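You operate a simulated robot arm through the tools that you are given. There is no shell and no other tool. Be economical: measure what you need, move in short steps, check, and stop when the job is done.

You run a simulated two-armed robot. Do the job below in one go: nothing can be reset, and whatever is moved stays where it is left.

## Task
Sift the tea from the feed box into the four crates.
Fine: switch on and start before the gate opens; shut the gate when the box is empty; then stop the sifter and switch it off.
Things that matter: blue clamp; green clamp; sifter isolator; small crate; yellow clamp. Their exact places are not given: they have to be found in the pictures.

It is judged by the outcome, as a careful person would: the job done as asked, and still so three seconds after it is handed in. It fails if anything else is knocked over, pushed out of place, dropped, spilled or broken.

## Robot
Two 7-joint arms with fingered hands on one trunk, on a base that drives. Base frame: it is fixed to the floor where the robot stands at the start and does not move with it; the origin is under the middle of the robot, x ahead of it, y to its left, z up. Lengths are in mm, angles in degrees, forces in N, time in s.
The left shoulder is at the start at [70, 172, 1502], the right one opposite. With the tool pointing down near the work surface each hand reaches from about 100 to 640 mm from the robot's upright axis, wherever it stands, measured 20 degrees to its own side. Places, roughly: blue clamp [1300, 600, 1100]; green clamp [1400, 1000, 1100]; sifter isolator [1000, 0, 900]; small crate [1500, 1250, 500]; yellow clamp [1200, 300, 1100]. Payload 5 kg a hand.
The TCP of each hand is the grasp point between the finger pads, 43 mm short of the fingertips. In the tool frame z runs along the fingers and y along their closing line. Largest opening 144 mm; the body of the gripper starts 50 mm behind the TCP. The gripper is a hand of 5 fingers: y runs from the thumb to the fingers, the wrist lies at [-21, -124, -221] in the tool frame, and closing takes about 1.5 s.
Orientation is told as [roll, pitch, yaw] about the base's x, y, z axes, in that order, counted from this pose: with the fingers straight down and the wrist toward the robot, the tool's x, y and z point along [0, 1, 0], [1, 0, 0] and [0, 0, -1] of the base frame.

## Interface
- The arms move only by the tool apply_moves. It takes "left_commands", "right_commands" or both (then of equal length, played together; a hand with none holds still); each is a list of rows, each an object of numbers (a shift or turn left out is 0, a gripper value left out holds the last): "x", "y", "z": the shift along the tool's x, y, z in units of 500 mm (1.0 is 500 mm); "wx", "wy", "wz": the turn, a rotation vector about the tool's x, y, z in units of 60 degrees (1.0 is 60 degrees). In form: [{"x": .., "y": .., "z": .., "wx": .., "wy": .., "wz": ..}, ...]. A call has 1 to 20 rows; each row is the pose to reach, as a shift and turn from the pose commanded when the call began, along the tool's axes at that moment. "left_jaw" and "right_jaw" are, for a hand that has rows, the gripper command, from -1 (fully open) to 1 (shut), values between in proportion, set as the call begins (left out, the last holds). A call with a number of a shift or a turn outside -1 to 1 is refused whole. Each row takes 0.2 s and may step no farther than 50 mm and 8.6 degrees from the row before; otherwise, or with a gripper value out of range, the whole call is refused. Where a pose cannot be reached the arm comes as near as it can. A force on the tool above 90 N (or 10 N above the force at the start of the call, whichever is more), or a blocked arm, ends the call early, and 0.2 s more pass. Each finger travels about 45 mm/s and halts on what it meets, pressing with about 28 N; the grip force reading is that of the motor and also rises with nothing between the fingers. The clock runs only during rows and for 0.2 s after the last one: add rows that repeat a pose to give the fingers time. The reply holds the time, the measured pose of the TCP, the force on the tool along the base axes, the opening and the grip force, in the units named above and with some noise, with the torque about the TCP (base axes, N m) and any sound that the robot's microphone picked up.
- Cameras (640 x 400 px; columns grow to the right, rows downward): "scene" is now at [138.6, -4.3, 1734]; the picture's right is [-0.05, -1.00, 0.00], its down [-0.59, 0.03, -0.80] and it looks along [0.80, -0.04, -0.59] (base axes); focal length 268 px, centre (320, 200). "left" rides on the left gripper at [-86, -108, -168] in its tool frame; the picture's right is [-0.80, -0.28, 0.53], its down [0.54, -0.73, 0.42] and it looks along [0.27, 0.63, 0.73] (tool axes); focal length 275 px, centre (320, 200). "right" rides on the right gripper at [86, -108, -168] in its tool frame; the picture's right is [-0.80, 0.28, -0.53], its down [-0.54, -0.73, 0.42] and it looks along [-0.27, 0.63, 0.73] (tool axes); focal length 275 px, centre (320, 200).
- grab_frame(camera): a new picture of that camera. No time passes.
- move_column(by): slides the trunk up (or, below 0, down) by that many mm; the arms and the scene camera ride with it, the base frame stays. It gives what a move gives, with no picture.
- roll_base(legs): drives the robot by 1 to 6 legs, each [ahead, left, turn to the left] in mm, mm and degrees, along the robot's own axes; the way and the turn of a leg run together, so that a leg with both is an arc; at most 1500 mm and 180 degrees a leg. The arms and the cameras ride along, it lands a little off, and it stops where it bumps. It gives what a move gives.
- curl_fingers(index, middle, ring, little, thumb_bend, thumb_turn, hand): sets how far each is bent, from 0 (flat) to 1 (curled in); at 0.3 the hand is open as for a grip, at 0.7 the pads meet at the TCP. One left out holds its place. A second passes; each finger stops where it meets its share of the squeeze, and holds until it gets a number again. A gripper value or a shape takes the hand back. It gives what a move gives, with no picture; readings hold the bend of each and the force on index, middle, ring, little, thumb and palm. thumb_turn goes from beside the hand (0) to across from the fingers (1), as for a grip.
- hand_shape(shape, hand): the hand has 5 fingers and takes this shape, open, in about a second: jaw (thumb against the fingers, like two jaws); tri (thumb and two fingers); tip (a fingertip pinch); poke (one finger out to press); point (the index stretched); flat (the hand flat); cup (the hand cupped); fist (a fist). The gripper value then closes the fingers along that shape, each until it touches; the sizes above hold for jaw. It gives what a move gives, with no picture.
- aim_head(pan, tilt): turns the head with the scene camera to pan (to the left, within 86 degrees either way) and tilt (down, from -29 to 69), counted from straight ahead of the robot. It gives what a move gives.
- point_at(camera, pixels): for up to 12 pixels [column, row] of the newest picture of that camera ("zoom" is the newest enlarged one), the place [x, y, z] in the base frame of the surface seen there, good to about 2 mm. No time passes.
- inspect(camera, box): a new picture of the part [left, top, right, bottom] of that camera's present view, enlarged. No time passes.
- finish_job(): hands the job in; it is judged then, once.

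Keep the steps short. Do not move on a guess: measure, check each grasp and each placing, and mend mistakes. In all there are 80 turns and 70 pictures (those below and enlarged ones count). Leave the grippers open and the arms clear of the work at the hand-in unless told otherwise, and finish with a single line.

The tools are called after "Call:" by a JSON object that holds its "fn" and its "kwargs". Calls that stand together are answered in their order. apply_moves: Moves the arms, as the interface text tells. Its arguments: {"type":"object","properties":{"left_commands":{"type":"array","items":{"type":"object","properties":{"x":{"type":"number"},"y":{"type":"number"},"z":{"type":"number"},"wx":{"type":"number"},"wy":{"type":"number"},"wz":{"type":"number"}}}},"left_jaw":{"type":"number"},"right_commands":{"type":"array","items":{"type":"object","properties":{"x":{"type":"number"},"y":{"type":"number"},"z":{"type":"number"},"wx":{"type":"number"},"wy":{"type":"number"},"wz":{"type":"number"}}}},"right_jaw":{"type":"number"}},"required":[]} The other tools are called the same way: move_column (by) slides the trunk up or down; hand_shape (shape, hand) gives the hand a shape; curl_fingers (index, middle, ring, little, thumb_bend, thumb_turn, hand) moves the fingers one by one; roll_base (legs) drives the base; aim_head (pan, tilt) turns the head that bears the scene camera; grab_frame (camera) takes a picture; point_at (camera, pixels) gives the place of the surface under pixels of a picture; inspect (camera, box) takes an enlarged picture of a part of a camera's view; finish_job () hands the job in.

At the start:

```text
time_s: 0.0
left_position: [669.9, 204.4, 1452.6]
left_tcp_rot: [0.0, 0.0, 0.1]
left_ft_force: [-0.6, -0.1, -1.5]
left_moment: [-0.03, 0.01, 0.03]
left_grip_width: 143.6
left_finger_force: 0.1
left_shape: jaw
left_bend: [0.3, 0.3, 0.3, 0.3, 0.3, 0.98]
left_finger forces: [0.0, 0.1, 0.1, 0.1, 0.1, 0.0]
right_position: [648.4, -291.0, 1408.5]
right_tcp_rot: [-0.1, 0.0, 0.0]
right_ft_force: [0.4, -0.6, 0.1]
right_moment: [-0.01, 0.0, 0.0]
right_grip_width: 143.7
right_finger_force: 0.1
right_shape: jaw
right_bend: [0.3, 0.3, 0.3, 0.3, 0.3, 0.98]
right_finger forces: [0.1, 0.0, 0.1, 0.0, 0.0, 0.0]
trunk travel left (down, up): [-600.0, 340.0]
robot x, y, heading: [-1.3, -1.0, -0.4]
head pan, tilt: [-2.7, 36.4]
```

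scene: 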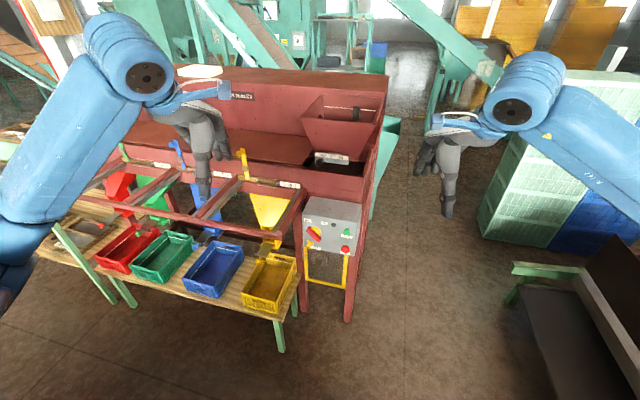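
right: 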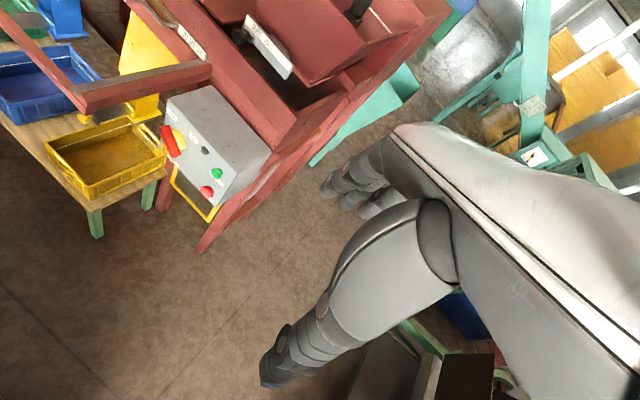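
left: 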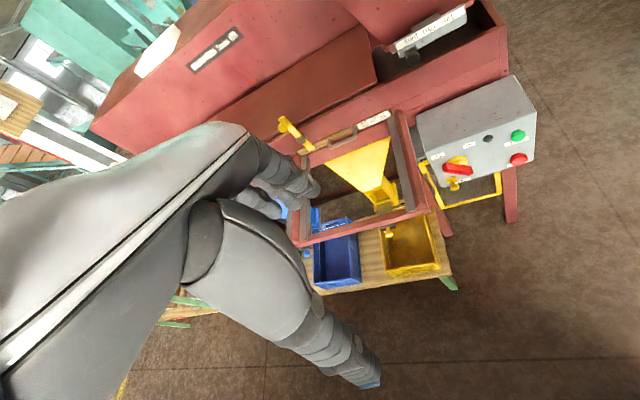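

I see the sifter with its control box at about (330,230), the crates at left and the feed box at (345,110). I will look at these enlarged.

Call:
{"fn": "inspect", "kwargs": {"camera": "scene", "box": [280, 80, 400, 320]}}

Call:
{"fn": "inspect", "kwargs": {"camera": "scene", "box": [30, 130, 310, 330]}}

Call:
{"fn": "inspect", "kwargs": {"camera": "left", "box": [260, 0, 560, 300]}}

```text
1.67 times, centred on (340, 200) of scene
```

zoom: 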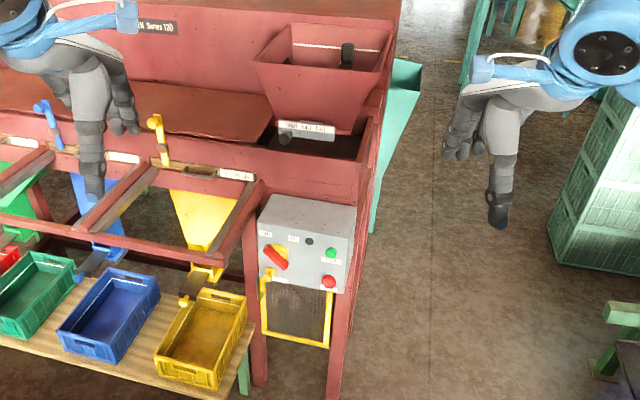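

```text
2.00 times, centred on (170, 230) of scene
```

zoom: 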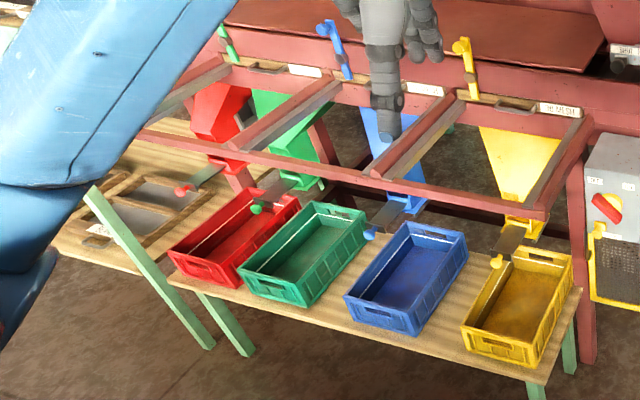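

```text
1.33 times, centred on (410, 150) of left
```

zoom: 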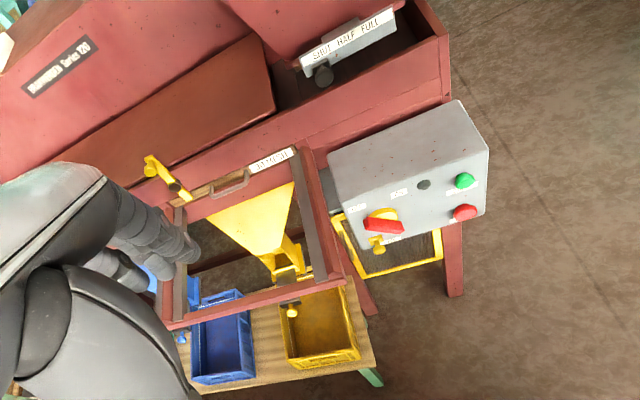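

Now I measure key points in the scene picture, and turn the head to the left side afterwards.

Call:
{"fn": "point_at", "kwargs": {"camera": "scene", "pixels": [[314, 235], [346, 233], [344, 249], [330, 157], [353, 113], [243, 160], [176, 150], [267, 282], [210, 268], [160, 257], [127, 250], [279, 318]]}}

Call:
{"fn": "aim_head", "kwargs": {"pan": 35, "tilt": 32}}

Call:
{"fn": "grab_frame", "kwargs": {"camera": "scene"}}

```text
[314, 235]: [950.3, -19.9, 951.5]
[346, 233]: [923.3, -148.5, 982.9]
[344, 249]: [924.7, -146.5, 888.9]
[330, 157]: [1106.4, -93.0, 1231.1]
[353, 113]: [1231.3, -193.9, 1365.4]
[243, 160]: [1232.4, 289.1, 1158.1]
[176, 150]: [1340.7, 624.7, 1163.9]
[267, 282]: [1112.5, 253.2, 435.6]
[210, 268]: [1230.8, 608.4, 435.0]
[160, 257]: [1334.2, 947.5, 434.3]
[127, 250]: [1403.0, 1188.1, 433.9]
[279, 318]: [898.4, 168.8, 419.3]
```

```text
time_s: 1.0
left_position: [669.0, 204.1, 1452.4]
left_tcp_rot: [0.0, 0.1, 0.1]
left_ft_force: [0.4, -0.3, -0.4]
left_moment: [-0.01, 0.03, 0.03]
left_grip_width: 143.8
left_finger_force: 0.0
left_shape: jaw
left_bend: [0.3, 0.3, 0.3, 0.3, 0.3, 0.98]
left_finger forces: [0.0, 0.0, 0.0, 0.0, 0.1, 0.0]
right_position: [648.7, -292.1, 1407.0]
right_tcp_rot: [-0.1, 0.2, -0.1]
right_ft_force: [0.2, -0.2, -0.9]
right_moment: [0.03, 0.0, 0.0]
right_grip_width: 143.6
right_finger_force: 0.0
right_shape: jaw
right_bend: [0.3, 0.3, 0.3, 0.3, 0.3, 0.98]
right_finger forces: [0.0, 0.0, 0.0, 0.1, 0.0, 0.0]
trunk travel left (down, up): [-600.0, 340.0]
robot x, y, heading: [0.1, -1.7, -0.1]
head pan, tilt: [35.0, 32.0]
```

```text
63 pictures are left
```

scene: 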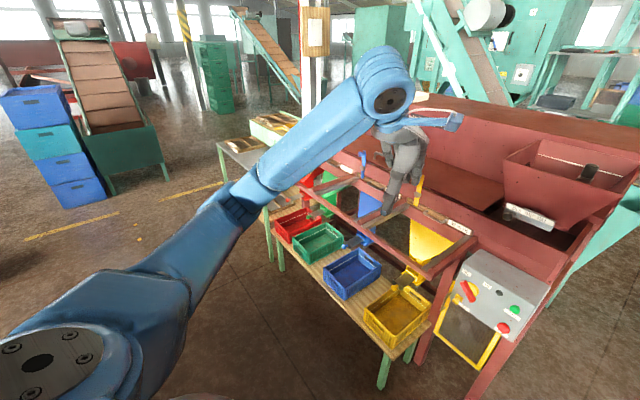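

The machine line runs along about (0.30, 0.955), so I turn 17° right to face it and roll left along it to view all four stations.

Call:
{"fn": "roll_base", "kwargs": {"legs": [[0, 0, -17.2], [0, 700, 0]]}}

Call:
{"fn": "aim_head", "kwargs": {"pan": 0, "tilt": 40}}

Call:
{"fn": "grab_frame", "kwargs": {"camera": "scene"}}

Call:
{"fn": "grab_frame", "kwargs": {"camera": "left"}}

```text
time_s: 5.8
left_position: [906.6, 661.1, 1451.4]
left_tcp_rot: [0.1, 0.0, -17.3]
left_ft_force: [-0.2, -0.6, 0.0]
left_moment: [0.03, 0.01, 0.0]
left_grip_width: 143.6
left_finger_force: 0.1
left_shape: jaw
left_bend: [0.3, 0.3, 0.3, 0.3, 0.3, 0.98]
left_finger forces: [0.1, 0.0, 0.0, 0.0, 0.1, 0.0]
right_position: [737.7, 193.5, 1407.5]
right_tcp_rot: [0.1, 0.0, -17.2]
right_ft_force: [0.1, 0.1, 0.5]
right_moment: [0.0, -0.03, 0.01]
right_grip_width: 143.9
right_finger_force: 0.0
right_shape: jaw
right_bend: [0.3, 0.3, 0.3, 0.3, 0.3, 0.98]
right_finger forces: [0.0, 0.0, 0.1, 0.0, 0.0, 0.0]
trunk travel left (down, up): [-600.0, 340.0]
robot x, y, heading: [205.0, 665.8, -17.0]
head pan, tilt: [35.0, 32.0]
```

```text
time_s: 6.8
left_position: [906.3, 663.4, 1452.3]
left_tcp_rot: [0.0, -0.2, -17.1]
left_ft_force: [0.3, 0.3, 0.3]
left_moment: [0.02, 0.03, 0.04]
left_grip_width: 143.4
left_finger_force: 0.0
left_shape: jaw
left_bend: [0.3, 0.3, 0.3, 0.3, 0.3, 0.98]
left_finger forces: [0.0, 0.0, 0.0, 0.0, 0.0, 0.0]
right_position: [738.9, 194.5, 1408.5]
right_tcp_rot: [0.1, 0.0, -17.2]
right_ft_force: [-0.1, -1.0, 0.1]
right_moment: [0.02, 0.01, -0.05]
right_grip_width: 143.8
right_finger_force: 0.1
right_shape: jaw
right_bend: [0.3, 0.3, 0.3, 0.3, 0.3, 0.98]
right_finger forces: [0.0, 0.1, 0.0, 0.0, 0.0, 0.0]
trunk travel left (down, up): [-600.0, 340.0]
robot x, y, heading: [208.5, 666.4, -17.3]
head pan, tilt: [0.0, 40.0]
```

```text
62 pictures are left
```

scene: 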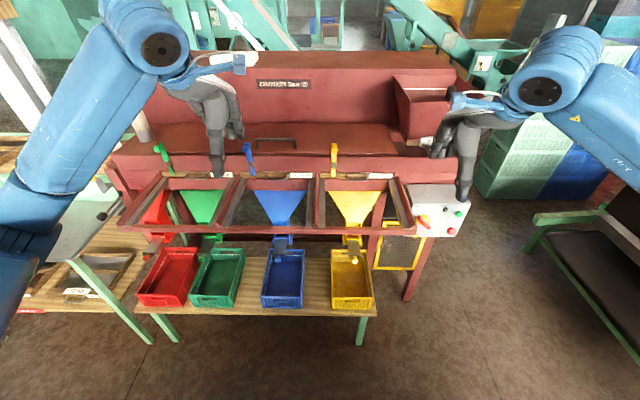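

```text
61 pictures are left
```

left: 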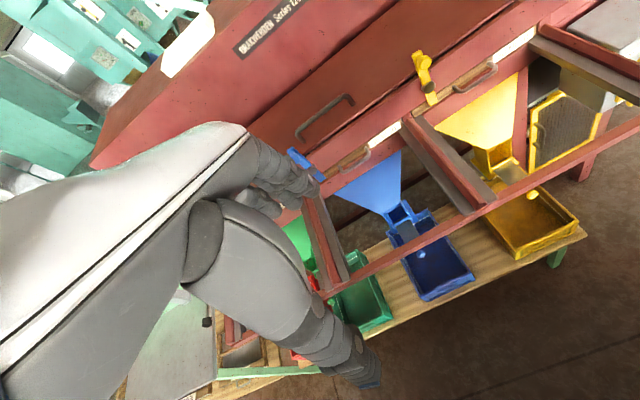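

Call:
{"fn": "inspect", "kwargs": {"camera": "scene", "box": [110, 120, 310, 320]}}

Call:
{"fn": "inspect", "kwargs": {"camera": "scene", "box": [280, 120, 480, 320]}}

Call:
{"fn": "inspect", "kwargs": {"camera": "left", "box": [280, 0, 600, 320]}}

Call:
{"fn": "inspect", "kwargs": {"camera": "scene", "box": [20, 200, 200, 320]}}

```text
2.00 times, centred on (210, 220) of scene
```

zoom: 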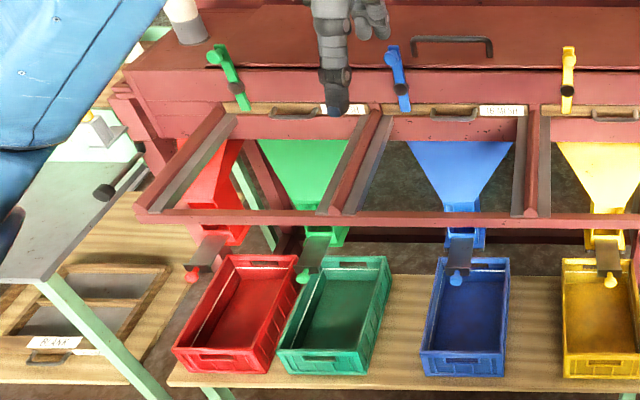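

```text
2.00 times, centred on (380, 220) of scene
```

zoom: 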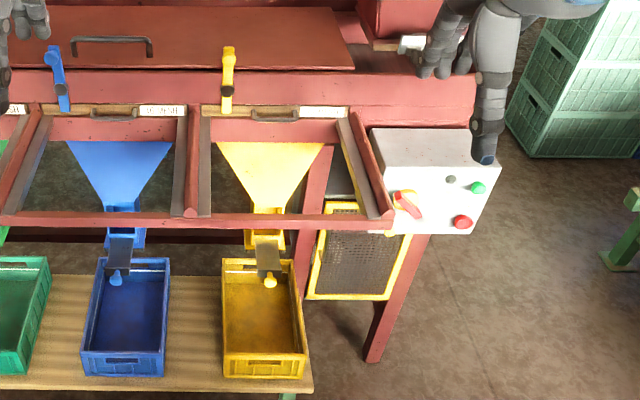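

```text
1.25 times, centred on (440, 160) of left
```

zoom: 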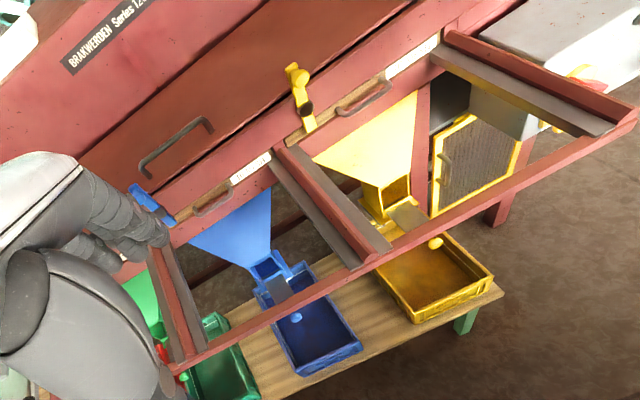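

```text
3.33 times, centred on (110, 260) of scene
```

zoom: 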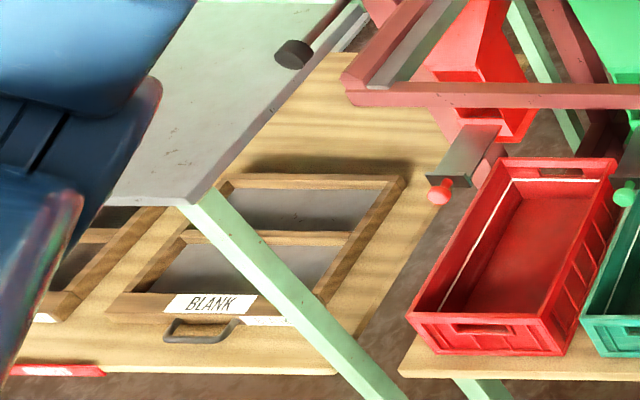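

I zoom closely on each clamp, the labels, and the panel.

Call:
{"fn": "inspect", "kwargs": {"camera": "scene", "box": [140, 135, 220, 185]}}

Call:
{"fn": "inspect", "kwargs": {"camera": "scene", "box": [230, 135, 310, 185]}}

Call:
{"fn": "inspect", "kwargs": {"camera": "scene", "box": [320, 135, 400, 185]}}

Call:
{"fn": "inspect", "kwargs": {"camera": "scene", "box": [400, 190, 480, 240]}}

Call:
{"fn": "inspect", "kwargs": {"camera": "scene", "box": [130, 220, 250, 310]}}

```text
8.00 times, centred on (180, 160) of scene
```

zoom: 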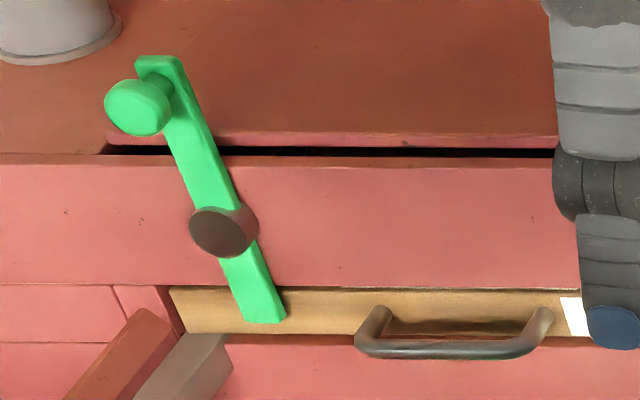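

```text
8.00 times, centred on (270, 160) of scene
```

zoom: 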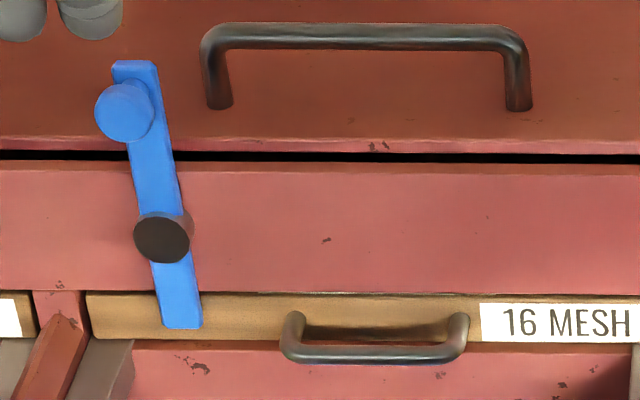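

```text
8.00 times, centred on (360, 160) of scene
```

zoom: 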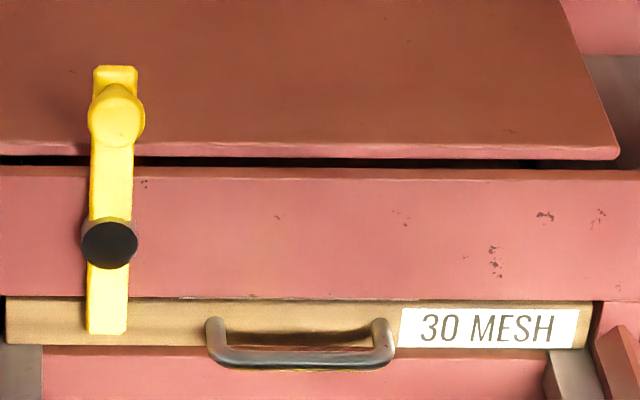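

```text
8.00 times, centred on (440, 215) of scene
```

zoom: 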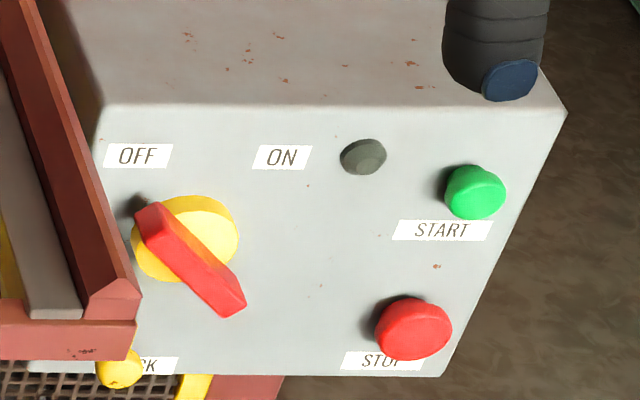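

```text
4.44 times, centred on (190, 265) of scene
```

zoom: 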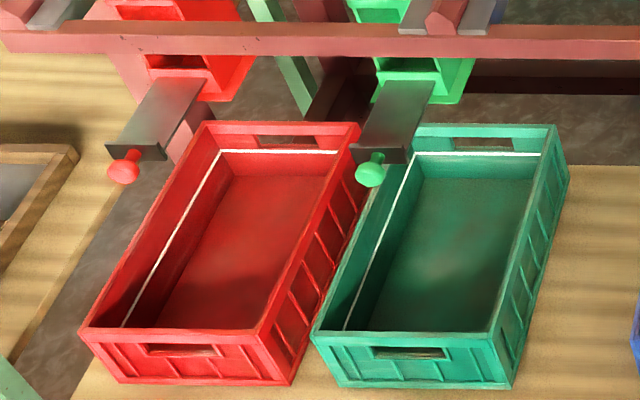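

The isolator stands at OFF; clamps look alike. Red and green crates stand crowded together; I measure their rims against the chutes and slides.

Call:
{"fn": "point_at", "kwargs": {"camera": "zoom", "pixels": [[205, 124], [357, 127], [288, 331], [83, 329], [415, 127], [554, 128], [489, 331], [314, 334], [124, 165], [370, 170], [180, 62], [405, 66]]}}

Call:
{"fn": "point_at", "kwargs": {"camera": "scene", "pixels": [[266, 250], [304, 250], [302, 296], [262, 295], [332, 250], [370, 251], [372, 297], [333, 298], [283, 258], [355, 261], [165, 149], [175, 168]]}}

Call:
{"fn": "inspect", "kwargs": {"camera": "scene", "box": [250, 220, 390, 310]}}

```text
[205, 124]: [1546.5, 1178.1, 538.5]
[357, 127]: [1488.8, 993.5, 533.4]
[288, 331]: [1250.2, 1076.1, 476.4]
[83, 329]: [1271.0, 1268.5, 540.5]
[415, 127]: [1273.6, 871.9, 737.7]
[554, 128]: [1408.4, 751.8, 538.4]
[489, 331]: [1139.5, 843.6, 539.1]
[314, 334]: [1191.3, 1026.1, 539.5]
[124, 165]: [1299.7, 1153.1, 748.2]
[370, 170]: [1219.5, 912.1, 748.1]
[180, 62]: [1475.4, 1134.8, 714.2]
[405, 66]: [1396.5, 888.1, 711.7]
```

```text
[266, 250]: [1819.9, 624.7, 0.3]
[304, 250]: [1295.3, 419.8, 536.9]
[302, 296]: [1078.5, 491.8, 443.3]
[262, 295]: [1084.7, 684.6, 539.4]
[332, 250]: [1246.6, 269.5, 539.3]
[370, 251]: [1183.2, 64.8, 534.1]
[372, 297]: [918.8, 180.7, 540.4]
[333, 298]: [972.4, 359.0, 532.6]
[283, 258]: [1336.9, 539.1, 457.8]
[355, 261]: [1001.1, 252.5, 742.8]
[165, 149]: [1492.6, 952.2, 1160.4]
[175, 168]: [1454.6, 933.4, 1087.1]
```

```text
4.44 times, centred on (320, 265) of scene
```

zoom: 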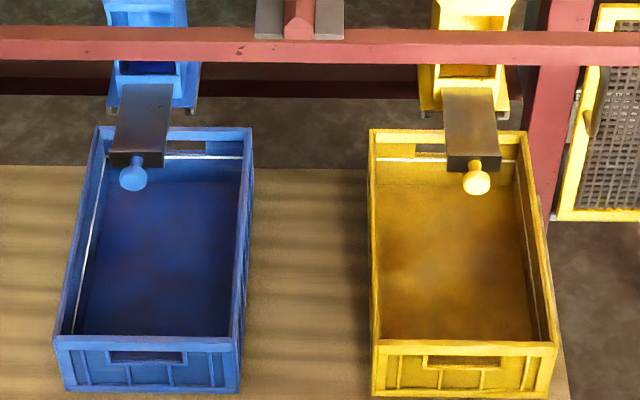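

Crates line up with their chutes. Now I measure the lean of each clamp and the tray fronts.

Call:
{"fn": "point_at", "kwargs": {"camera": "scene", "pixels": [[161, 143.5], [171.8, 171.5], [246.9, 143.5], [252.3, 173], [334.4, 144.5], [333.3, 174], [215, 172], [303, 176], [388, 176], [189, 174], [264, 175.5], [380, 180]]}}

Call:
{"fn": "point_at", "kwargs": {"camera": "scene", "pixels": [[284, 263], [277, 172], [280, 178], [424, 221], [415, 236], [459, 214], [450, 231], [425, 141], [430, 85], [148, 238], [205, 240], [170, 215]]}}

```text
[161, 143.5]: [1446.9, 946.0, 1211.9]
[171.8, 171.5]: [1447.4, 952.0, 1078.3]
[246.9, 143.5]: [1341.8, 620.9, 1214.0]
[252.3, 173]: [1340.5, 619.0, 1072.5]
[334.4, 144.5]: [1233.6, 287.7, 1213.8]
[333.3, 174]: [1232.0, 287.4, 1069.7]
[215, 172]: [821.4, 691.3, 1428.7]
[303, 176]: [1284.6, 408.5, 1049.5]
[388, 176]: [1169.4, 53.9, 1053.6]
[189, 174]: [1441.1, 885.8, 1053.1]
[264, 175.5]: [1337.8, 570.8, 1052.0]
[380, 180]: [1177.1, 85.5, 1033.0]
```

```text
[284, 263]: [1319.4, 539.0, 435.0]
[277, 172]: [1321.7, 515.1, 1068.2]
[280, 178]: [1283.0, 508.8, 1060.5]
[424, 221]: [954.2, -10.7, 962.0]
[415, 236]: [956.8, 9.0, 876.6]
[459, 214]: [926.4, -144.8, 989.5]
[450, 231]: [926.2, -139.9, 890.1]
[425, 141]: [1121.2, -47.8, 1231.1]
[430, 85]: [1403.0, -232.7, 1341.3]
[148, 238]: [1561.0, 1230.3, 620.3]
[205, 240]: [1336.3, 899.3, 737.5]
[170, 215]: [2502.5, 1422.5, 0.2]
```

Clamps all stand upright with tips over the tray fronts. I need to see the left end and the feed box; first I measure free floor at the left.

Call:
{"fn": "point_at", "kwargs": {"camera": "scene", "pixels": [[70, 262], [20, 305], [150, 340], [65, 230], [120, 195], [170, 335], [340, 316], [360, 340], [385, 302], [408, 298], [60, 250], [120, 260]]}}

Call:
{"fn": "aim_head", "kwargs": {"pan": 50, "tilt": 45}}

Call:
{"fn": "grab_frame", "kwargs": {"camera": "scene"}}

```text
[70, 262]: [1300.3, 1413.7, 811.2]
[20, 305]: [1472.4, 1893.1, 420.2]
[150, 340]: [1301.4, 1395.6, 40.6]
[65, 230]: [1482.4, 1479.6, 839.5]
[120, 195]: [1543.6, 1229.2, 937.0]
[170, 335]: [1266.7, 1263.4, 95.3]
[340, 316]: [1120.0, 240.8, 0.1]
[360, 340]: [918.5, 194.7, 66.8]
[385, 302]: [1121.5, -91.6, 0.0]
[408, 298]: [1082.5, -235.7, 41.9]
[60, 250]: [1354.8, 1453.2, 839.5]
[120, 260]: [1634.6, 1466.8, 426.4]
```

```text
time_s: 8.0
left_position: [906.4, 662.8, 1453.0]
left_tcp_rot: [0.0, -0.1, -17.2]
left_ft_force: [-0.2, -0.6, 0.3]
left_moment: [0.02, 0.0, -0.01]
left_grip_width: 143.6
left_finger_force: 0.0
left_shape: jaw
left_bend: [0.3, 0.3, 0.3, 0.3, 0.3, 0.98]
left_finger forces: [0.0, 0.1, 0.1, 0.1, 0.0, 0.0]
right_position: [739.0, 194.5, 1408.0]
right_tcp_rot: [0.0, 0.0, -17.2]
right_ft_force: [-0.3, -0.4, -0.2]
right_moment: [-0.02, 0.0, -0.03]
right_grip_width: 143.9
right_finger_force: 0.0
right_shape: jaw
right_bend: [0.3, 0.3, 0.3, 0.3, 0.3, 0.98]
right_finger forces: [0.0, 0.1, 0.0, 0.0, 0.0, 0.0]
trunk travel left (down, up): [-600.0, 340.0]
robot x, y, heading: [205.4, 661.9, -17.3]
head pan, tilt: [50.0, 45.0]
```

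```text
50 pictures are left
```

scene: 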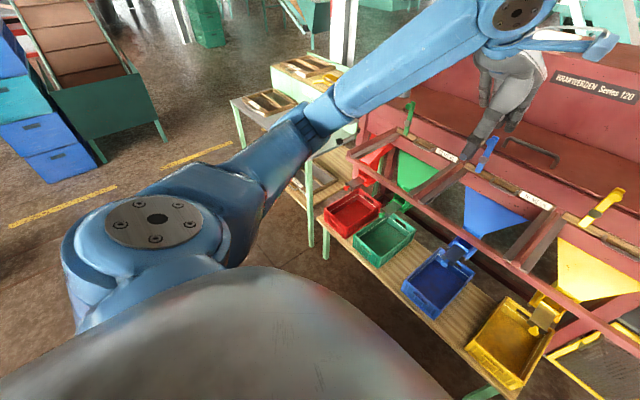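

The floor is clear to the left. I roll left 750 mm and look at the left end.

Call:
{"fn": "roll_base", "kwargs": {"legs": [[0, 750, 0]]}}

Call:
{"fn": "aim_head", "kwargs": {"pan": -15, "tilt": 42}}

Call:
{"fn": "grab_frame", "kwargs": {"camera": "scene"}}

Call:
{"fn": "grab_frame", "kwargs": {"camera": "left"}}

```text
time_s: 12.1
left_position: [1131.1, 1370.9, 1452.1]
left_tcp_rot: [0.1, 0.0, -17.6]
left_ft_force: [-1.0, 0.7, -0.6]
left_moment: [0.04, -0.02, 0.0]
left_grip_width: 143.7
left_finger_force: 0.2
left_shape: jaw
left_bend: [0.3, 0.3, 0.3, 0.3, 0.3, 0.98]
left_finger forces: [0.0, 0.0, 0.1, 0.0, 0.1, 0.0]
right_position: [960.1, 905.7, 1408.6]
right_tcp_rot: [0.1, 0.1, -17.6]
right_ft_force: [0.4, 0.1, 0.3]
right_moment: [0.02, -0.01, 0.01]
right_grip_width: 143.7
right_finger_force: 0.0
right_shape: jaw
right_bend: [0.3, 0.3, 0.3, 0.3, 0.3, 0.98]
right_finger forces: [0.0, 0.0, 0.1, 0.1, 0.0, 0.1]
trunk travel left (down, up): [-600.0, 340.0]
robot x, y, heading: [429.1, 1382.1, -17.6]
head pan, tilt: [50.0, 45.0]
```

```text
time_s: 13.4
left_position: [1130.7, 1371.8, 1452.1]
left_tcp_rot: [0.0, 0.0, -17.7]
left_ft_force: [-0.5, 0.6, 0.7]
left_moment: [-0.01, -0.02, 0.01]
left_grip_width: 143.9
left_finger_force: 0.2
left_shape: jaw
left_bend: [0.3, 0.3, 0.3, 0.3, 0.3, 0.98]
left_finger forces: [0.0, 0.1, 0.0, 0.1, 0.0, 0.0]
right_position: [959.2, 906.3, 1408.1]
right_tcp_rot: [0.0, 0.0, -17.6]
right_ft_force: [-0.1, 0.5, -0.2]
right_moment: [0.01, 0.0, 0.01]
right_grip_width: 143.8
right_finger_force: 0.0
right_shape: jaw
right_bend: [0.3, 0.3, 0.3, 0.3, 0.3, 0.98]
right_finger forces: [0.1, 0.1, 0.0, 0.0, 0.0, 0.0]
trunk travel left (down, up): [-600.0, 340.0]
robot x, y, heading: [432.4, 1381.8, -17.8]
head pan, tilt: [-15.0, 42.0]
```

```text
49 pictures are left
```

scene: 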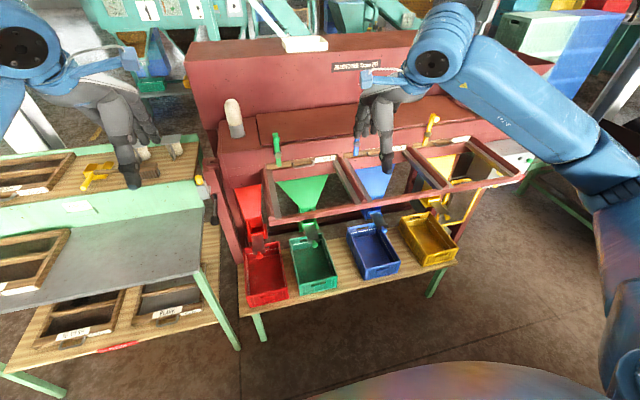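

```text
48 pictures are left
```

left: 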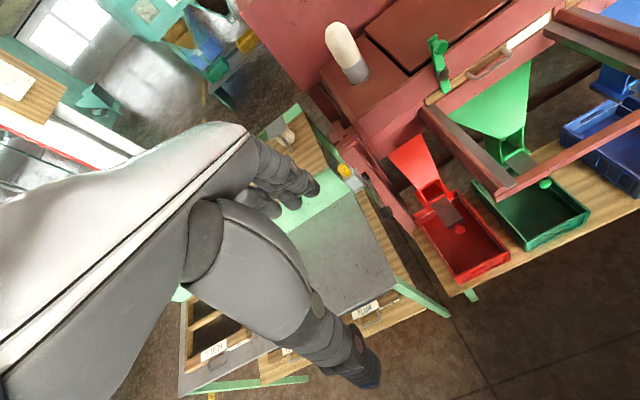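

Call:
{"fn": "inspect", "kwargs": {"camera": "scene", "box": [60, 120, 260, 245]}}

Call:
{"fn": "inspect", "kwargs": {"camera": "scene", "box": [225, 170, 385, 310]}}

Call:
{"fn": "inspect", "kwargs": {"camera": "left", "box": [380, 20, 600, 290]}}

Call:
{"fn": "inspect", "kwargs": {"camera": "scene", "box": [0, 210, 240, 360]}}

```text
3.20 times, centred on (160, 182) of scene
```

zoom: 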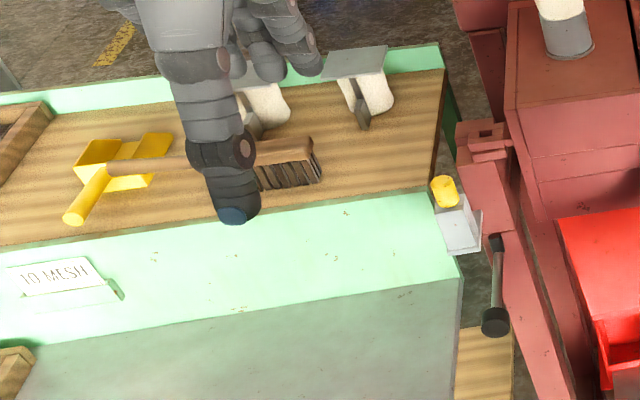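

```text
2.86 times, centred on (305, 240) of scene
```

zoom: 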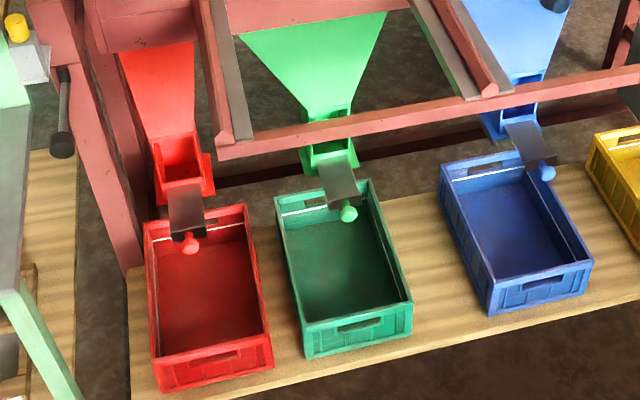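

```text
1.48 times, centred on (490, 155) of left
```

zoom: 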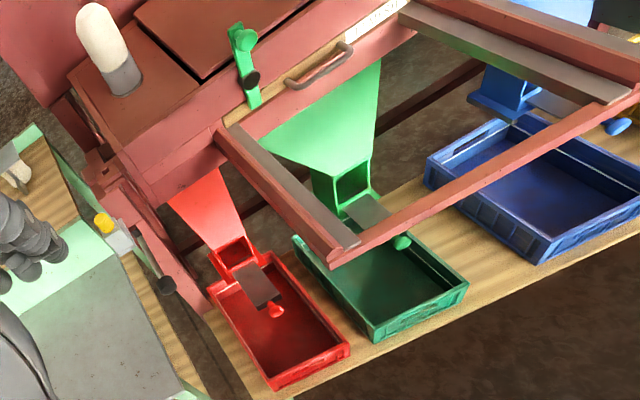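

```text
2.67 times, centred on (120, 285) of scene
```

zoom: 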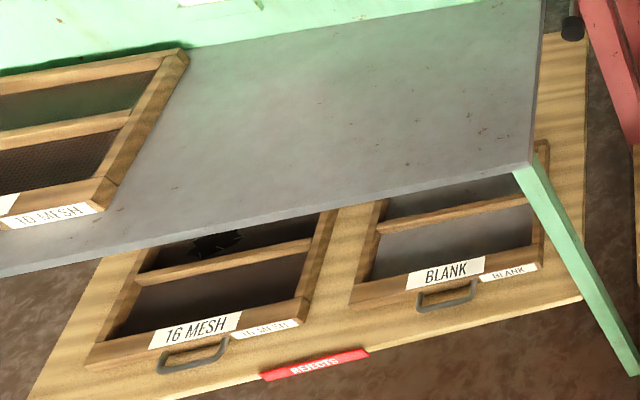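

I measure the red and green crate corners, blue slide knob, and the lever at the left end; then read the green tray label.

Call:
{"fn": "inspect", "kwargs": {"camera": "scene", "box": [225, 200, 345, 310]}}

Call:
{"fn": "inspect", "kwargs": {"camera": "scene", "box": [265, 130, 345, 180]}}

Call:
{"fn": "inspect", "kwargs": {"camera": "left", "box": [320, 100, 440, 260]}}

```text
3.64 times, centred on (285, 255) of scene
```

zoom: 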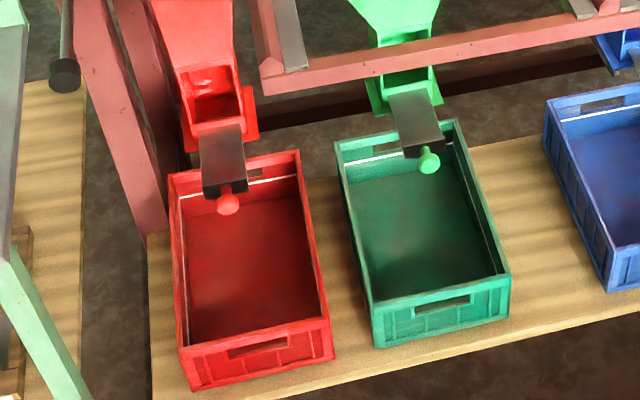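

```text
8.00 times, centred on (305, 155) of scene
```

zoom: 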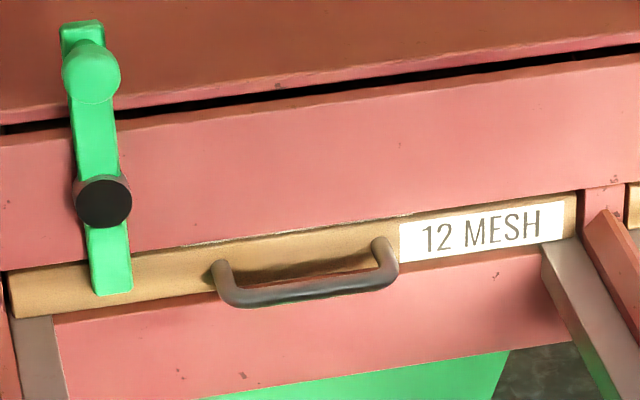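

```text
2.50 times, centred on (380, 180) of left
```

zoom: 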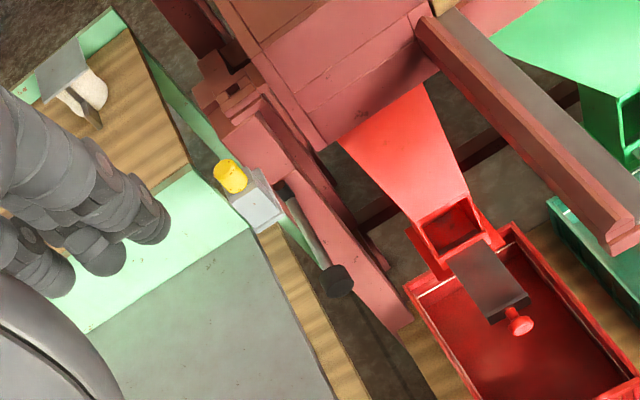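

Call:
{"fn": "point_at", "kwargs": {"camera": "zoom", "pixels": [[418, 222], [464, 197], [484, 238], [440, 262], [450, 225], [490, 280], [520, 320], [412, 285], [505, 228], [335, 282], [230, 175], [400, 100]]}}

Call:
{"fn": "point_at", "kwargs": {"camera": "scene", "pixels": [[273.5, 205], [307, 202], [340, 198], [379, 228], [435, 203], [366, 214], [428, 190], [232, 220], [284, 235], [286, 263], [309, 237], [328, 234]]}}

```text
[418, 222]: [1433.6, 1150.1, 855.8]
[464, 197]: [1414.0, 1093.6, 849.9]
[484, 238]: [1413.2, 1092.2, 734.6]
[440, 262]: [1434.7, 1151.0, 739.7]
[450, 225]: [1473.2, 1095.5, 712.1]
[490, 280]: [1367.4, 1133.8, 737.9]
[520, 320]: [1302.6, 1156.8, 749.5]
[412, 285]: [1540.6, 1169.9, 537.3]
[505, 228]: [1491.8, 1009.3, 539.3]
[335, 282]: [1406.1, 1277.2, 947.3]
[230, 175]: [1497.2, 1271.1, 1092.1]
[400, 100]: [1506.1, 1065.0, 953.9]
```

```text
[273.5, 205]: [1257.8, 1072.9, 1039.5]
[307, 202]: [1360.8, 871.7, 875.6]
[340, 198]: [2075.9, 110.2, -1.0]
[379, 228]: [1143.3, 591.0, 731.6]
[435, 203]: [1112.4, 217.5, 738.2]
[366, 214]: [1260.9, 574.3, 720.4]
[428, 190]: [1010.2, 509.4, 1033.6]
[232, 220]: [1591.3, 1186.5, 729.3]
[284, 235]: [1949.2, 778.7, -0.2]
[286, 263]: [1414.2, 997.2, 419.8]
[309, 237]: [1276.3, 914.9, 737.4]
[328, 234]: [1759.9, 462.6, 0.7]
```

Trays are 30/16/12 mesh, slides are open, crates under the mouths. I pull both hands back 200 mm, then go right to view panel and feed box.

Call:
{"fn": "apply_moves", "kwargs": {"left_commands": [{"y": -0.09}, {"y": -0.18}, {"y": -0.27}, {"y": -0.36}, {"y": -0.42}], "right_commands": [{"y": -0.09}, {"y": -0.18}, {"y": -0.27}, {"y": -0.36}, {"y": -0.42}]}}

Call:
{"fn": "roll_base", "kwargs": {"legs": [[0, -1050, 0], [250, 0, 0.5]]}}

Call:
{"fn": "aim_head", "kwargs": {"pan": -5, "tilt": 40}}

Call:
{"fn": "grab_frame", "kwargs": {"camera": "scene"}}

```text
time_s: 14.6
left_position: [952.1, 1427.4, 1470.4]
left_tcp_rot: [0.0, 0.2, -17.5]
left_ft_force: [-0.5, -0.2, -0.2]
left_moment: [0.0, 0.01, 0.01]
left_grip_width: 143.7
left_finger_force: 0.0
left_shape: jaw
left_bend: [0.3, 0.3, 0.3, 0.3, 0.3, 0.98]
left_finger forces: [0.0, 0.1, 0.1, 0.0, 0.0, 0.0]
left hand out of reach, approached as far as the arm can: row 4, 5
right_position: [811.9, 939.3, 1433.5]
right_tcp_rot: [0.1, 0.1, -17.6]
right_ft_force: [0.8, -0.2, -0.8]
right_moment: [-0.01, -0.01, 0.0]
right_grip_width: 143.9
right_finger_force: 0.1
right_shape: jaw
right_bend: [0.3, 0.3, 0.3, 0.3, 0.3, 0.98]
right_finger forces: [0.0, 0.0, 0.1, 0.1, 0.0, 0.0]
right hand out of reach, approached as far as the arm can: row 4, 5
trunk travel left (down, up): [-600.0, 340.0]
robot x, y, heading: [430.1, 1377.4, -17.6]
head pan, tilt: [-15.0, 42.0]
```

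```text
time_s: 21.5
left_position: [871.7, 357.8, 1470.3]
left_tcp_rot: [0.0, 0.1, -17.0]
left_ft_force: [0.1, -0.4, 0.6]
left_moment: [-0.02, -0.08, 0.02]
left_grip_width: 143.7
left_finger_force: 0.1
left_shape: jaw
left_bend: [0.3, 0.3, 0.3, 0.3, 0.3, 0.98]
left_finger forces: [0.0, 0.1, 0.0, 0.1, 0.0, 0.0]
right_position: [736.8, -131.5, 1435.9]
right_tcp_rot: [0.0, 0.1, -17.0]
right_ft_force: [-0.4, 0.0, 0.0]
right_moment: [-0.02, -0.04, -0.01]
right_grip_width: 143.9
right_finger_force: 0.0
right_shape: jaw
right_bend: [0.3, 0.3, 0.3, 0.3, 0.3, 0.98]
right_finger forces: [0.1, 0.0, 0.1, 0.0, 0.0, 0.0]
trunk travel left (down, up): [-600.0, 340.0]
robot x, y, heading: [353.3, 303.4, -17.0]
head pan, tilt: [-15.0, 42.0]
```

```text
time_s: 22.2
left_position: [873.6, 356.4, 1468.8]
left_tcp_rot: [0.0, 0.2, -17.0]
left_ft_force: [0.3, -0.7, 0.0]
left_moment: [-0.01, 0.0, 0.03]
left_grip_width: 144.0
left_finger_force: 0.0
left_shape: jaw
left_bend: [0.3, 0.3, 0.3, 0.3, 0.3, 0.98]
left_finger forces: [0.1, 0.1, 0.0, 0.0, 0.0, 0.0]
right_position: [739.4, -132.1, 1433.3]
right_tcp_rot: [0.0, 0.1, -17.0]
right_ft_force: [0.6, 0.6, 0.2]
right_moment: [0.01, 0.04, 0.0]
right_grip_width: 143.8
right_finger_force: 0.1
right_shape: jaw
right_bend: [0.3, 0.3, 0.3, 0.3, 0.3, 0.98]
right_finger forces: [0.1, 0.0, 0.0, 0.0, 0.0, 0.1]
trunk travel left (down, up): [-600.0, 340.0]
robot x, y, heading: [346.7, 304.2, -17.3]
head pan, tilt: [-5.0, 40.0]
```

```text
40 pictures are left
```

scene: 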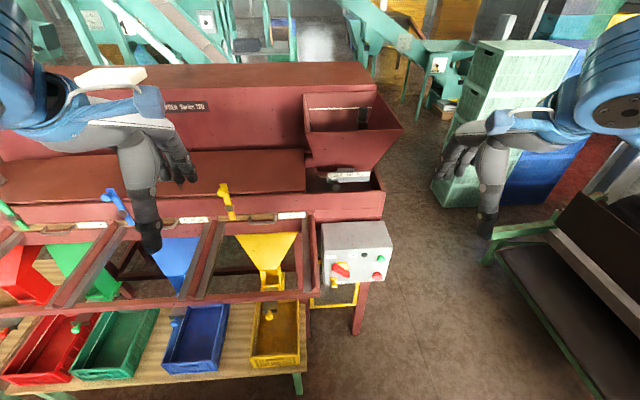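

Call:
{"fn": "inspect", "kwargs": {"camera": "scene", "box": [295, 85, 415, 200]}}

Call:
{"fn": "inspect", "kwargs": {"camera": "scene", "box": [310, 160, 390, 210]}}

Call:
{"fn": "inspect", "kwargs": {"camera": "scene", "box": [300, 210, 410, 310]}}

```text
3.48 times, centred on (355, 142) of scene
```

zoom: 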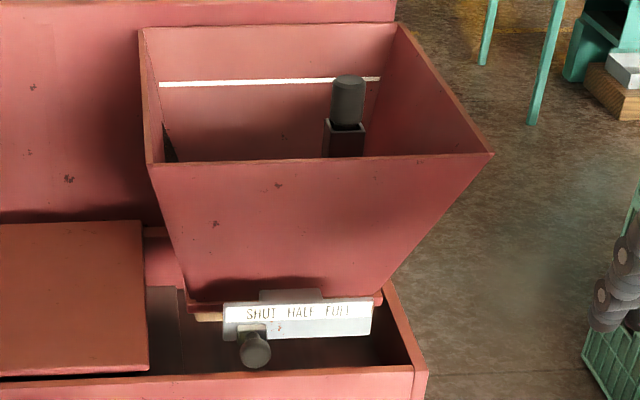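

```text
8.00 times, centred on (350, 185) of scene
```

zoom: 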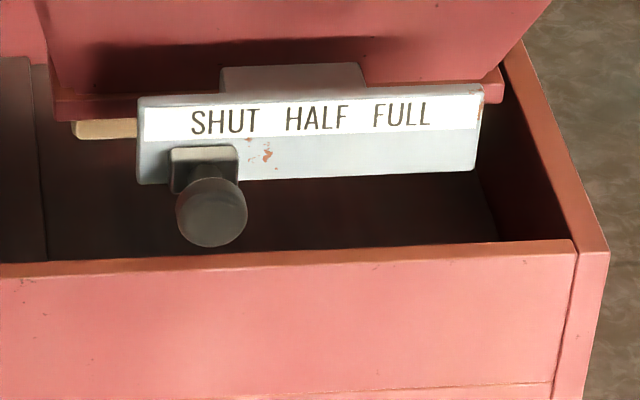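

```text
4.00 times, centred on (355, 260) of scene
```

zoom: 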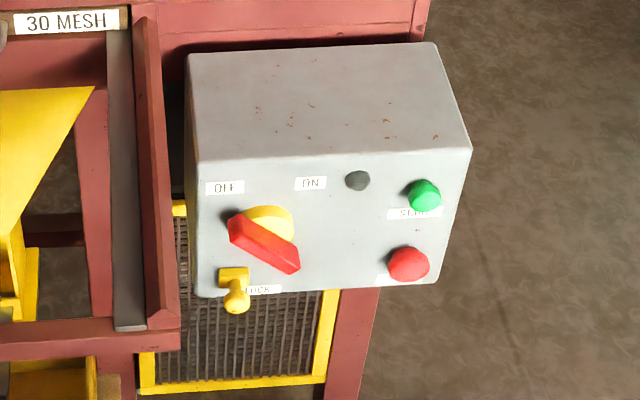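

I measure the panel parts in this zoom, then raise the trunk to look into the feed box.

Call:
{"fn": "point_at", "kwargs": {"camera": "zoom", "pixels": [[235, 232], [296, 262], [270, 230], [425, 195], [408, 265], [237, 300], [232, 275], [205, 165], [465, 155], [440, 278], [330, 250], [160, 315]]}}

Call:
{"fn": "point_at", "kwargs": {"camera": "scene", "pixels": [[336, 187], [334.5, 181.5], [329, 175], [369, 173], [320, 190], [378, 190], [345, 191], [332, 191], [352, 176], [324, 131], [375, 130], [360, 115]]}}

Call:
{"fn": "move_column", "kwargs": {"by": 300}}

Call:
{"fn": "aim_head", "kwargs": {"pan": -15, "tilt": 50}}

Call:
{"fn": "inspect", "kwargs": {"camera": "scene", "box": [240, 60, 400, 260]}}

```text
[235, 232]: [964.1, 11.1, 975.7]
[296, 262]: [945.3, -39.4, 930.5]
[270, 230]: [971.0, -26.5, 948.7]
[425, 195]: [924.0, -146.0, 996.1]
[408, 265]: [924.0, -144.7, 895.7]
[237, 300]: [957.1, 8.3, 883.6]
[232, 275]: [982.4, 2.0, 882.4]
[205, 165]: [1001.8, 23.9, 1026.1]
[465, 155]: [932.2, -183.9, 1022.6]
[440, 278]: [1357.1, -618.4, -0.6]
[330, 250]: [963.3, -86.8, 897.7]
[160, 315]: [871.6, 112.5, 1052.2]
```

```text
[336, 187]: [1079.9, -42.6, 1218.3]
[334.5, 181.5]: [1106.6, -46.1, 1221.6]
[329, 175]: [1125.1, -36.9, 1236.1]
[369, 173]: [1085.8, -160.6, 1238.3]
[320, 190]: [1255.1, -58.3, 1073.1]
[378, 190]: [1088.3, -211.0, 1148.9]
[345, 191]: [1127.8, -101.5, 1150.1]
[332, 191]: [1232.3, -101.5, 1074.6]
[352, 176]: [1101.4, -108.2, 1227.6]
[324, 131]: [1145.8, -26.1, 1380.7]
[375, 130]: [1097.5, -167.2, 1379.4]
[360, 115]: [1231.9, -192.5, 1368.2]
```

```text
time_s: 25.2
left_position: [875.0, 355.3, 1769.1]
left_tcp_rot: [-0.1, 0.3, -17.1]
left_ft_force: [0.3, -0.1, -0.3]
left_moment: [0.02, -0.03, 0.0]
left_grip_width: 143.7
left_finger_force: 0.1
left_shape: jaw
left_bend: [0.3, 0.3, 0.3, 0.3, 0.3, 0.98]
left_finger forces: [0.1, 0.1, 0.1, 0.0, 0.1, 0.1]
right_position: [740.8, -131.4, 1733.8]
right_tcp_rot: [0.0, 0.2, -17.0]
right_ft_force: [0.0, 0.0, 0.4]
right_moment: [0.0, -0.01, 0.0]
right_grip_width: 144.1
right_finger_force: 0.0
right_shape: jaw
right_bend: [0.3, 0.3, 0.3, 0.3, 0.3, 0.98]
right_finger forces: [0.0, 0.1, 0.1, 0.0, 0.0, 0.0]
trunk travel left (down, up): [-900.0, 40.0]
robot x, y, heading: [351.2, 301.3, -17.0]
head pan, tilt: [-5.0, 40.0]
```

```text
time_s: 25.9
left_position: [874.6, 355.6, 1769.5]
left_tcp_rot: [0.0, 0.3, -17.0]
left_ft_force: [0.4, -0.4, 0.3]
left_moment: [0.01, 0.04, -0.01]
left_grip_width: 143.7
left_finger_force: 0.1
left_shape: jaw
left_bend: [0.3, 0.3, 0.3, 0.3, 0.3, 0.98]
left_finger forces: [0.0, 0.0, 0.1, 0.1, 0.0, 0.0]
right_position: [738.5, -132.6, 1733.0]
right_tcp_rot: [0.0, 0.1, -16.9]
right_ft_force: [0.2, 0.0, 0.6]
right_moment: [-0.02, -0.02, 0.03]
right_grip_width: 143.8
right_finger_force: 0.0
right_shape: jaw
right_bend: [0.3, 0.3, 0.3, 0.3, 0.3, 0.98]
right_finger forces: [0.0, 0.0, 0.0, 0.0, 0.0, 0.0]
trunk travel left (down, up): [-900.0, 40.0]
robot x, y, heading: [357.5, 302.9, -17.1]
head pan, tilt: [-15.0, 50.0]
```

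```text
2.00 times, centred on (320, 160) of scene
```

zoom: 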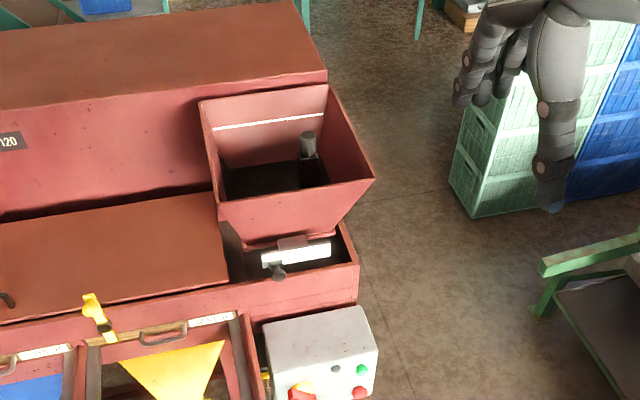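

The feed box holds tea. Gate slides from SHUT rightwards; isolator must turn clockwise from OFF to ON. I go ahead a bit, lower the trunk, and shape the right hand to poke.

Call:
{"fn": "roll_base", "kwargs": {"legs": [[90, 0, 0]]}}

Call:
{"fn": "move_column", "kwargs": {"by": -420}}

Call:
{"fn": "hand_shape", "kwargs": {"shape": "poke", "hand": "right"}}

Call:
{"fn": "apply_moves", "kwargs": {"right_commands": [{"wx": -0.14}, {"wx": -0.28}, {"wx": -0.42}, {"wx": -0.56}, {"wx": -0.7}, {"wx": -0.75}]}}

Call:
{"fn": "apply_moves", "kwargs": {"right_commands": [{"wx": -0.14}, {"wx": -0.28}, {"wx": -0.42}, {"wx": -0.56}, {"wx": -0.7}, {"wx": -0.75}]}}

Call:
{"fn": "aim_head", "kwargs": {"pan": -15, "tilt": 40}}

Call:
{"fn": "grab_frame", "kwargs": {"camera": "scene"}}

```text
time_s: 27.0
left_position: [939.6, 337.1, 1774.9]
left_tcp_rot: [0.0, -0.5, -17.0]
left_ft_force: [-2.4, 0.8, 0.3]
left_moment: [-0.08, -0.26, 0.07]
left_grip_width: 144.0
left_finger_force: 0.2
left_shape: jaw
left_bend: [0.3, 0.3, 0.3, 0.3, 0.3, 0.98]
left_finger forces: [0.0, 0.1, 0.1, 0.0, 0.0, 0.1]
right_position: [804.6, -151.7, 1740.3]
right_tcp_rot: [0.0, -0.6, -16.9]
right_ft_force: [-3.2, 1.3, 0.0]
right_moment: [-0.08, -0.27, -0.05]
right_grip_width: 143.9
right_finger_force: 0.0
right_shape: jaw
right_bend: [0.3, 0.3, 0.3, 0.3, 0.3, 0.98]
right_finger forces: [0.1, 0.0, 0.1, 0.0, 0.0, 0.1]
trunk travel left (down, up): [-900.0, 40.0]
robot x, y, heading: [434.2, 277.1, -16.8]
head pan, tilt: [-15.0, 50.0]
```

```text
refused: -420 is not a number from -400 to 400
```

```text
time_s: 27.9
left_position: [948.4, 335.0, 1770.7]
left_tcp_rot: [0.0, -0.1, -16.9]
left_ft_force: [-0.8, 0.4, 0.6]
left_moment: [-0.04, -0.14, 0.0]
left_grip_width: 143.5
left_finger_force: 0.1
left_shape: jaw
left_bend: [0.3, 0.3, 0.3, 0.3, 0.3, 0.98]
left_finger forces: [0.1, 0.0, 0.0, 0.0, 0.1, 0.1]
right_position: [813.7, -154.3, 1736.0]
right_tcp_rot: [-0.1, -0.1, -17.0]
right_ft_force: [-1.3, 0.4, 1.3]
right_moment: [-0.05, -0.11, 0.0]
right_grip_width: 0.2
right_finger_force: 0.1
right_shape: poke
right_bend: [0.7, 0.7, 0.99, 0.99, 1.0, 1.0]
right_finger forces: [0.0, 0.0, 0.1, 0.0, 0.1, 0.0]
trunk travel left (down, up): [-900.0, 40.0]
robot x, y, heading: [434.7, 280.0, -17.0]
head pan, tilt: [-15.0, 50.0]
```

```text
time_s: 29.3
left_position: [954.4, 331.6, 1771.0]
left_tcp_rot: [0.1, 0.2, -17.1]
left_ft_force: [-0.3, -0.1, -0.7]
left_moment: [-0.03, -0.06, 0.01]
left_grip_width: 143.8
left_finger_force: 0.0
left_shape: jaw
left_bend: [0.3, 0.3, 0.3, 0.3, 0.3, 0.98]
left_finger forces: [0.0, 0.0, 0.0, 0.0, 0.0, 0.1]
right_position: [926.9, -262.6, 1751.2]
right_tcp_rot: [0.0, -44.0, -16.9]
right_ft_force: [0.1, -0.1, -0.8]
right_moment: [-0.03, -0.08, 0.02]
right_grip_width: 0.0
right_finger_force: 0.1
right_shape: poke
right_bend: [0.7, 0.7, 0.99, 0.99, 1.0, 1.0]
right_finger forces: [0.0, 0.0, 0.1, 0.1, 0.0, 0.0]
right hand out of reach, approached as far as the arm can: row 1, 2, 3, 4, 5, 6
trunk travel left (down, up): [-900.0, 40.0]
robot x, y, heading: [436.0, 281.0, -16.9]
head pan, tilt: [-15.0, 50.0]
```

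```text
time_s: 30.7
left_position: [958.7, 331.3, 1768.4]
left_tcp_rot: [0.1, 0.2, -16.9]
left_ft_force: [-0.2, 0.3, 0.3]
left_moment: [0.02, -0.02, 0.01]
left_grip_width: 143.8
left_finger_force: 0.1
left_shape: jaw
left_bend: [0.3, 0.3, 0.3, 0.3, 0.3, 0.98]
left_finger forces: [0.1, 0.1, 0.0, 0.0, 0.0, 0.0]
right_position: [929.0, -262.4, 1751.3]
right_tcp_rot: [0.0, -43.8, -16.9]
right_ft_force: [-0.1, 0.4, -0.3]
right_moment: [-0.01, 0.03, 0.0]
right_grip_width: 0.0
right_finger_force: 0.0
right_shape: poke
right_bend: [0.7, 0.7, 0.99, 0.99, 1.0, 1.0]
right_finger forces: [0.1, 0.0, 0.1, 0.0, 0.0, 0.0]
right hand out of reach, approached as far as the arm can: row 1, 2, 3, 4, 5, 6
trunk travel left (down, up): [-900.0, 40.0]
robot x, y, heading: [435.3, 282.0, -17.1]
head pan, tilt: [-15.0, 50.0]
```

```text
time_s: 31.4
left_position: [956.9, 330.9, 1769.7]
left_tcp_rot: [0.2, 0.2, -17.0]
left_ft_force: [-0.2, 0.8, 0.4]
left_moment: [0.0, 0.01, 0.03]
left_grip_width: 143.9
left_finger_force: 0.1
left_shape: jaw
left_bend: [0.3, 0.3, 0.3, 0.3, 0.3, 0.98]
left_finger forces: [0.1, 0.0, 0.0, 0.0, 0.0, 0.0]
right_position: [929.8, -262.4, 1750.3]
right_tcp_rot: [0.0, -43.7, -16.9]
right_ft_force: [0.0, 0.0, -0.5]
right_moment: [-0.01, 0.01, 0.04]
right_grip_width: 0.0
right_finger_force: 0.0
right_shape: poke
right_bend: [0.7, 0.7, 0.99, 0.99, 1.0, 1.0]
right_finger forces: [0.0, 0.1, 0.0, 0.0, 0.0, 0.1]
trunk travel left (down, up): [-900.0, 40.0]
robot x, y, heading: [434.0, 277.7, -17.0]
head pan, tilt: [-15.0, 40.0]
```

```text
35 pictures are left
```

scene: 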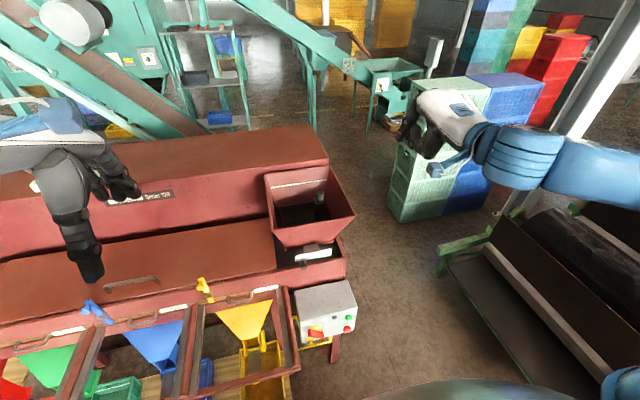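

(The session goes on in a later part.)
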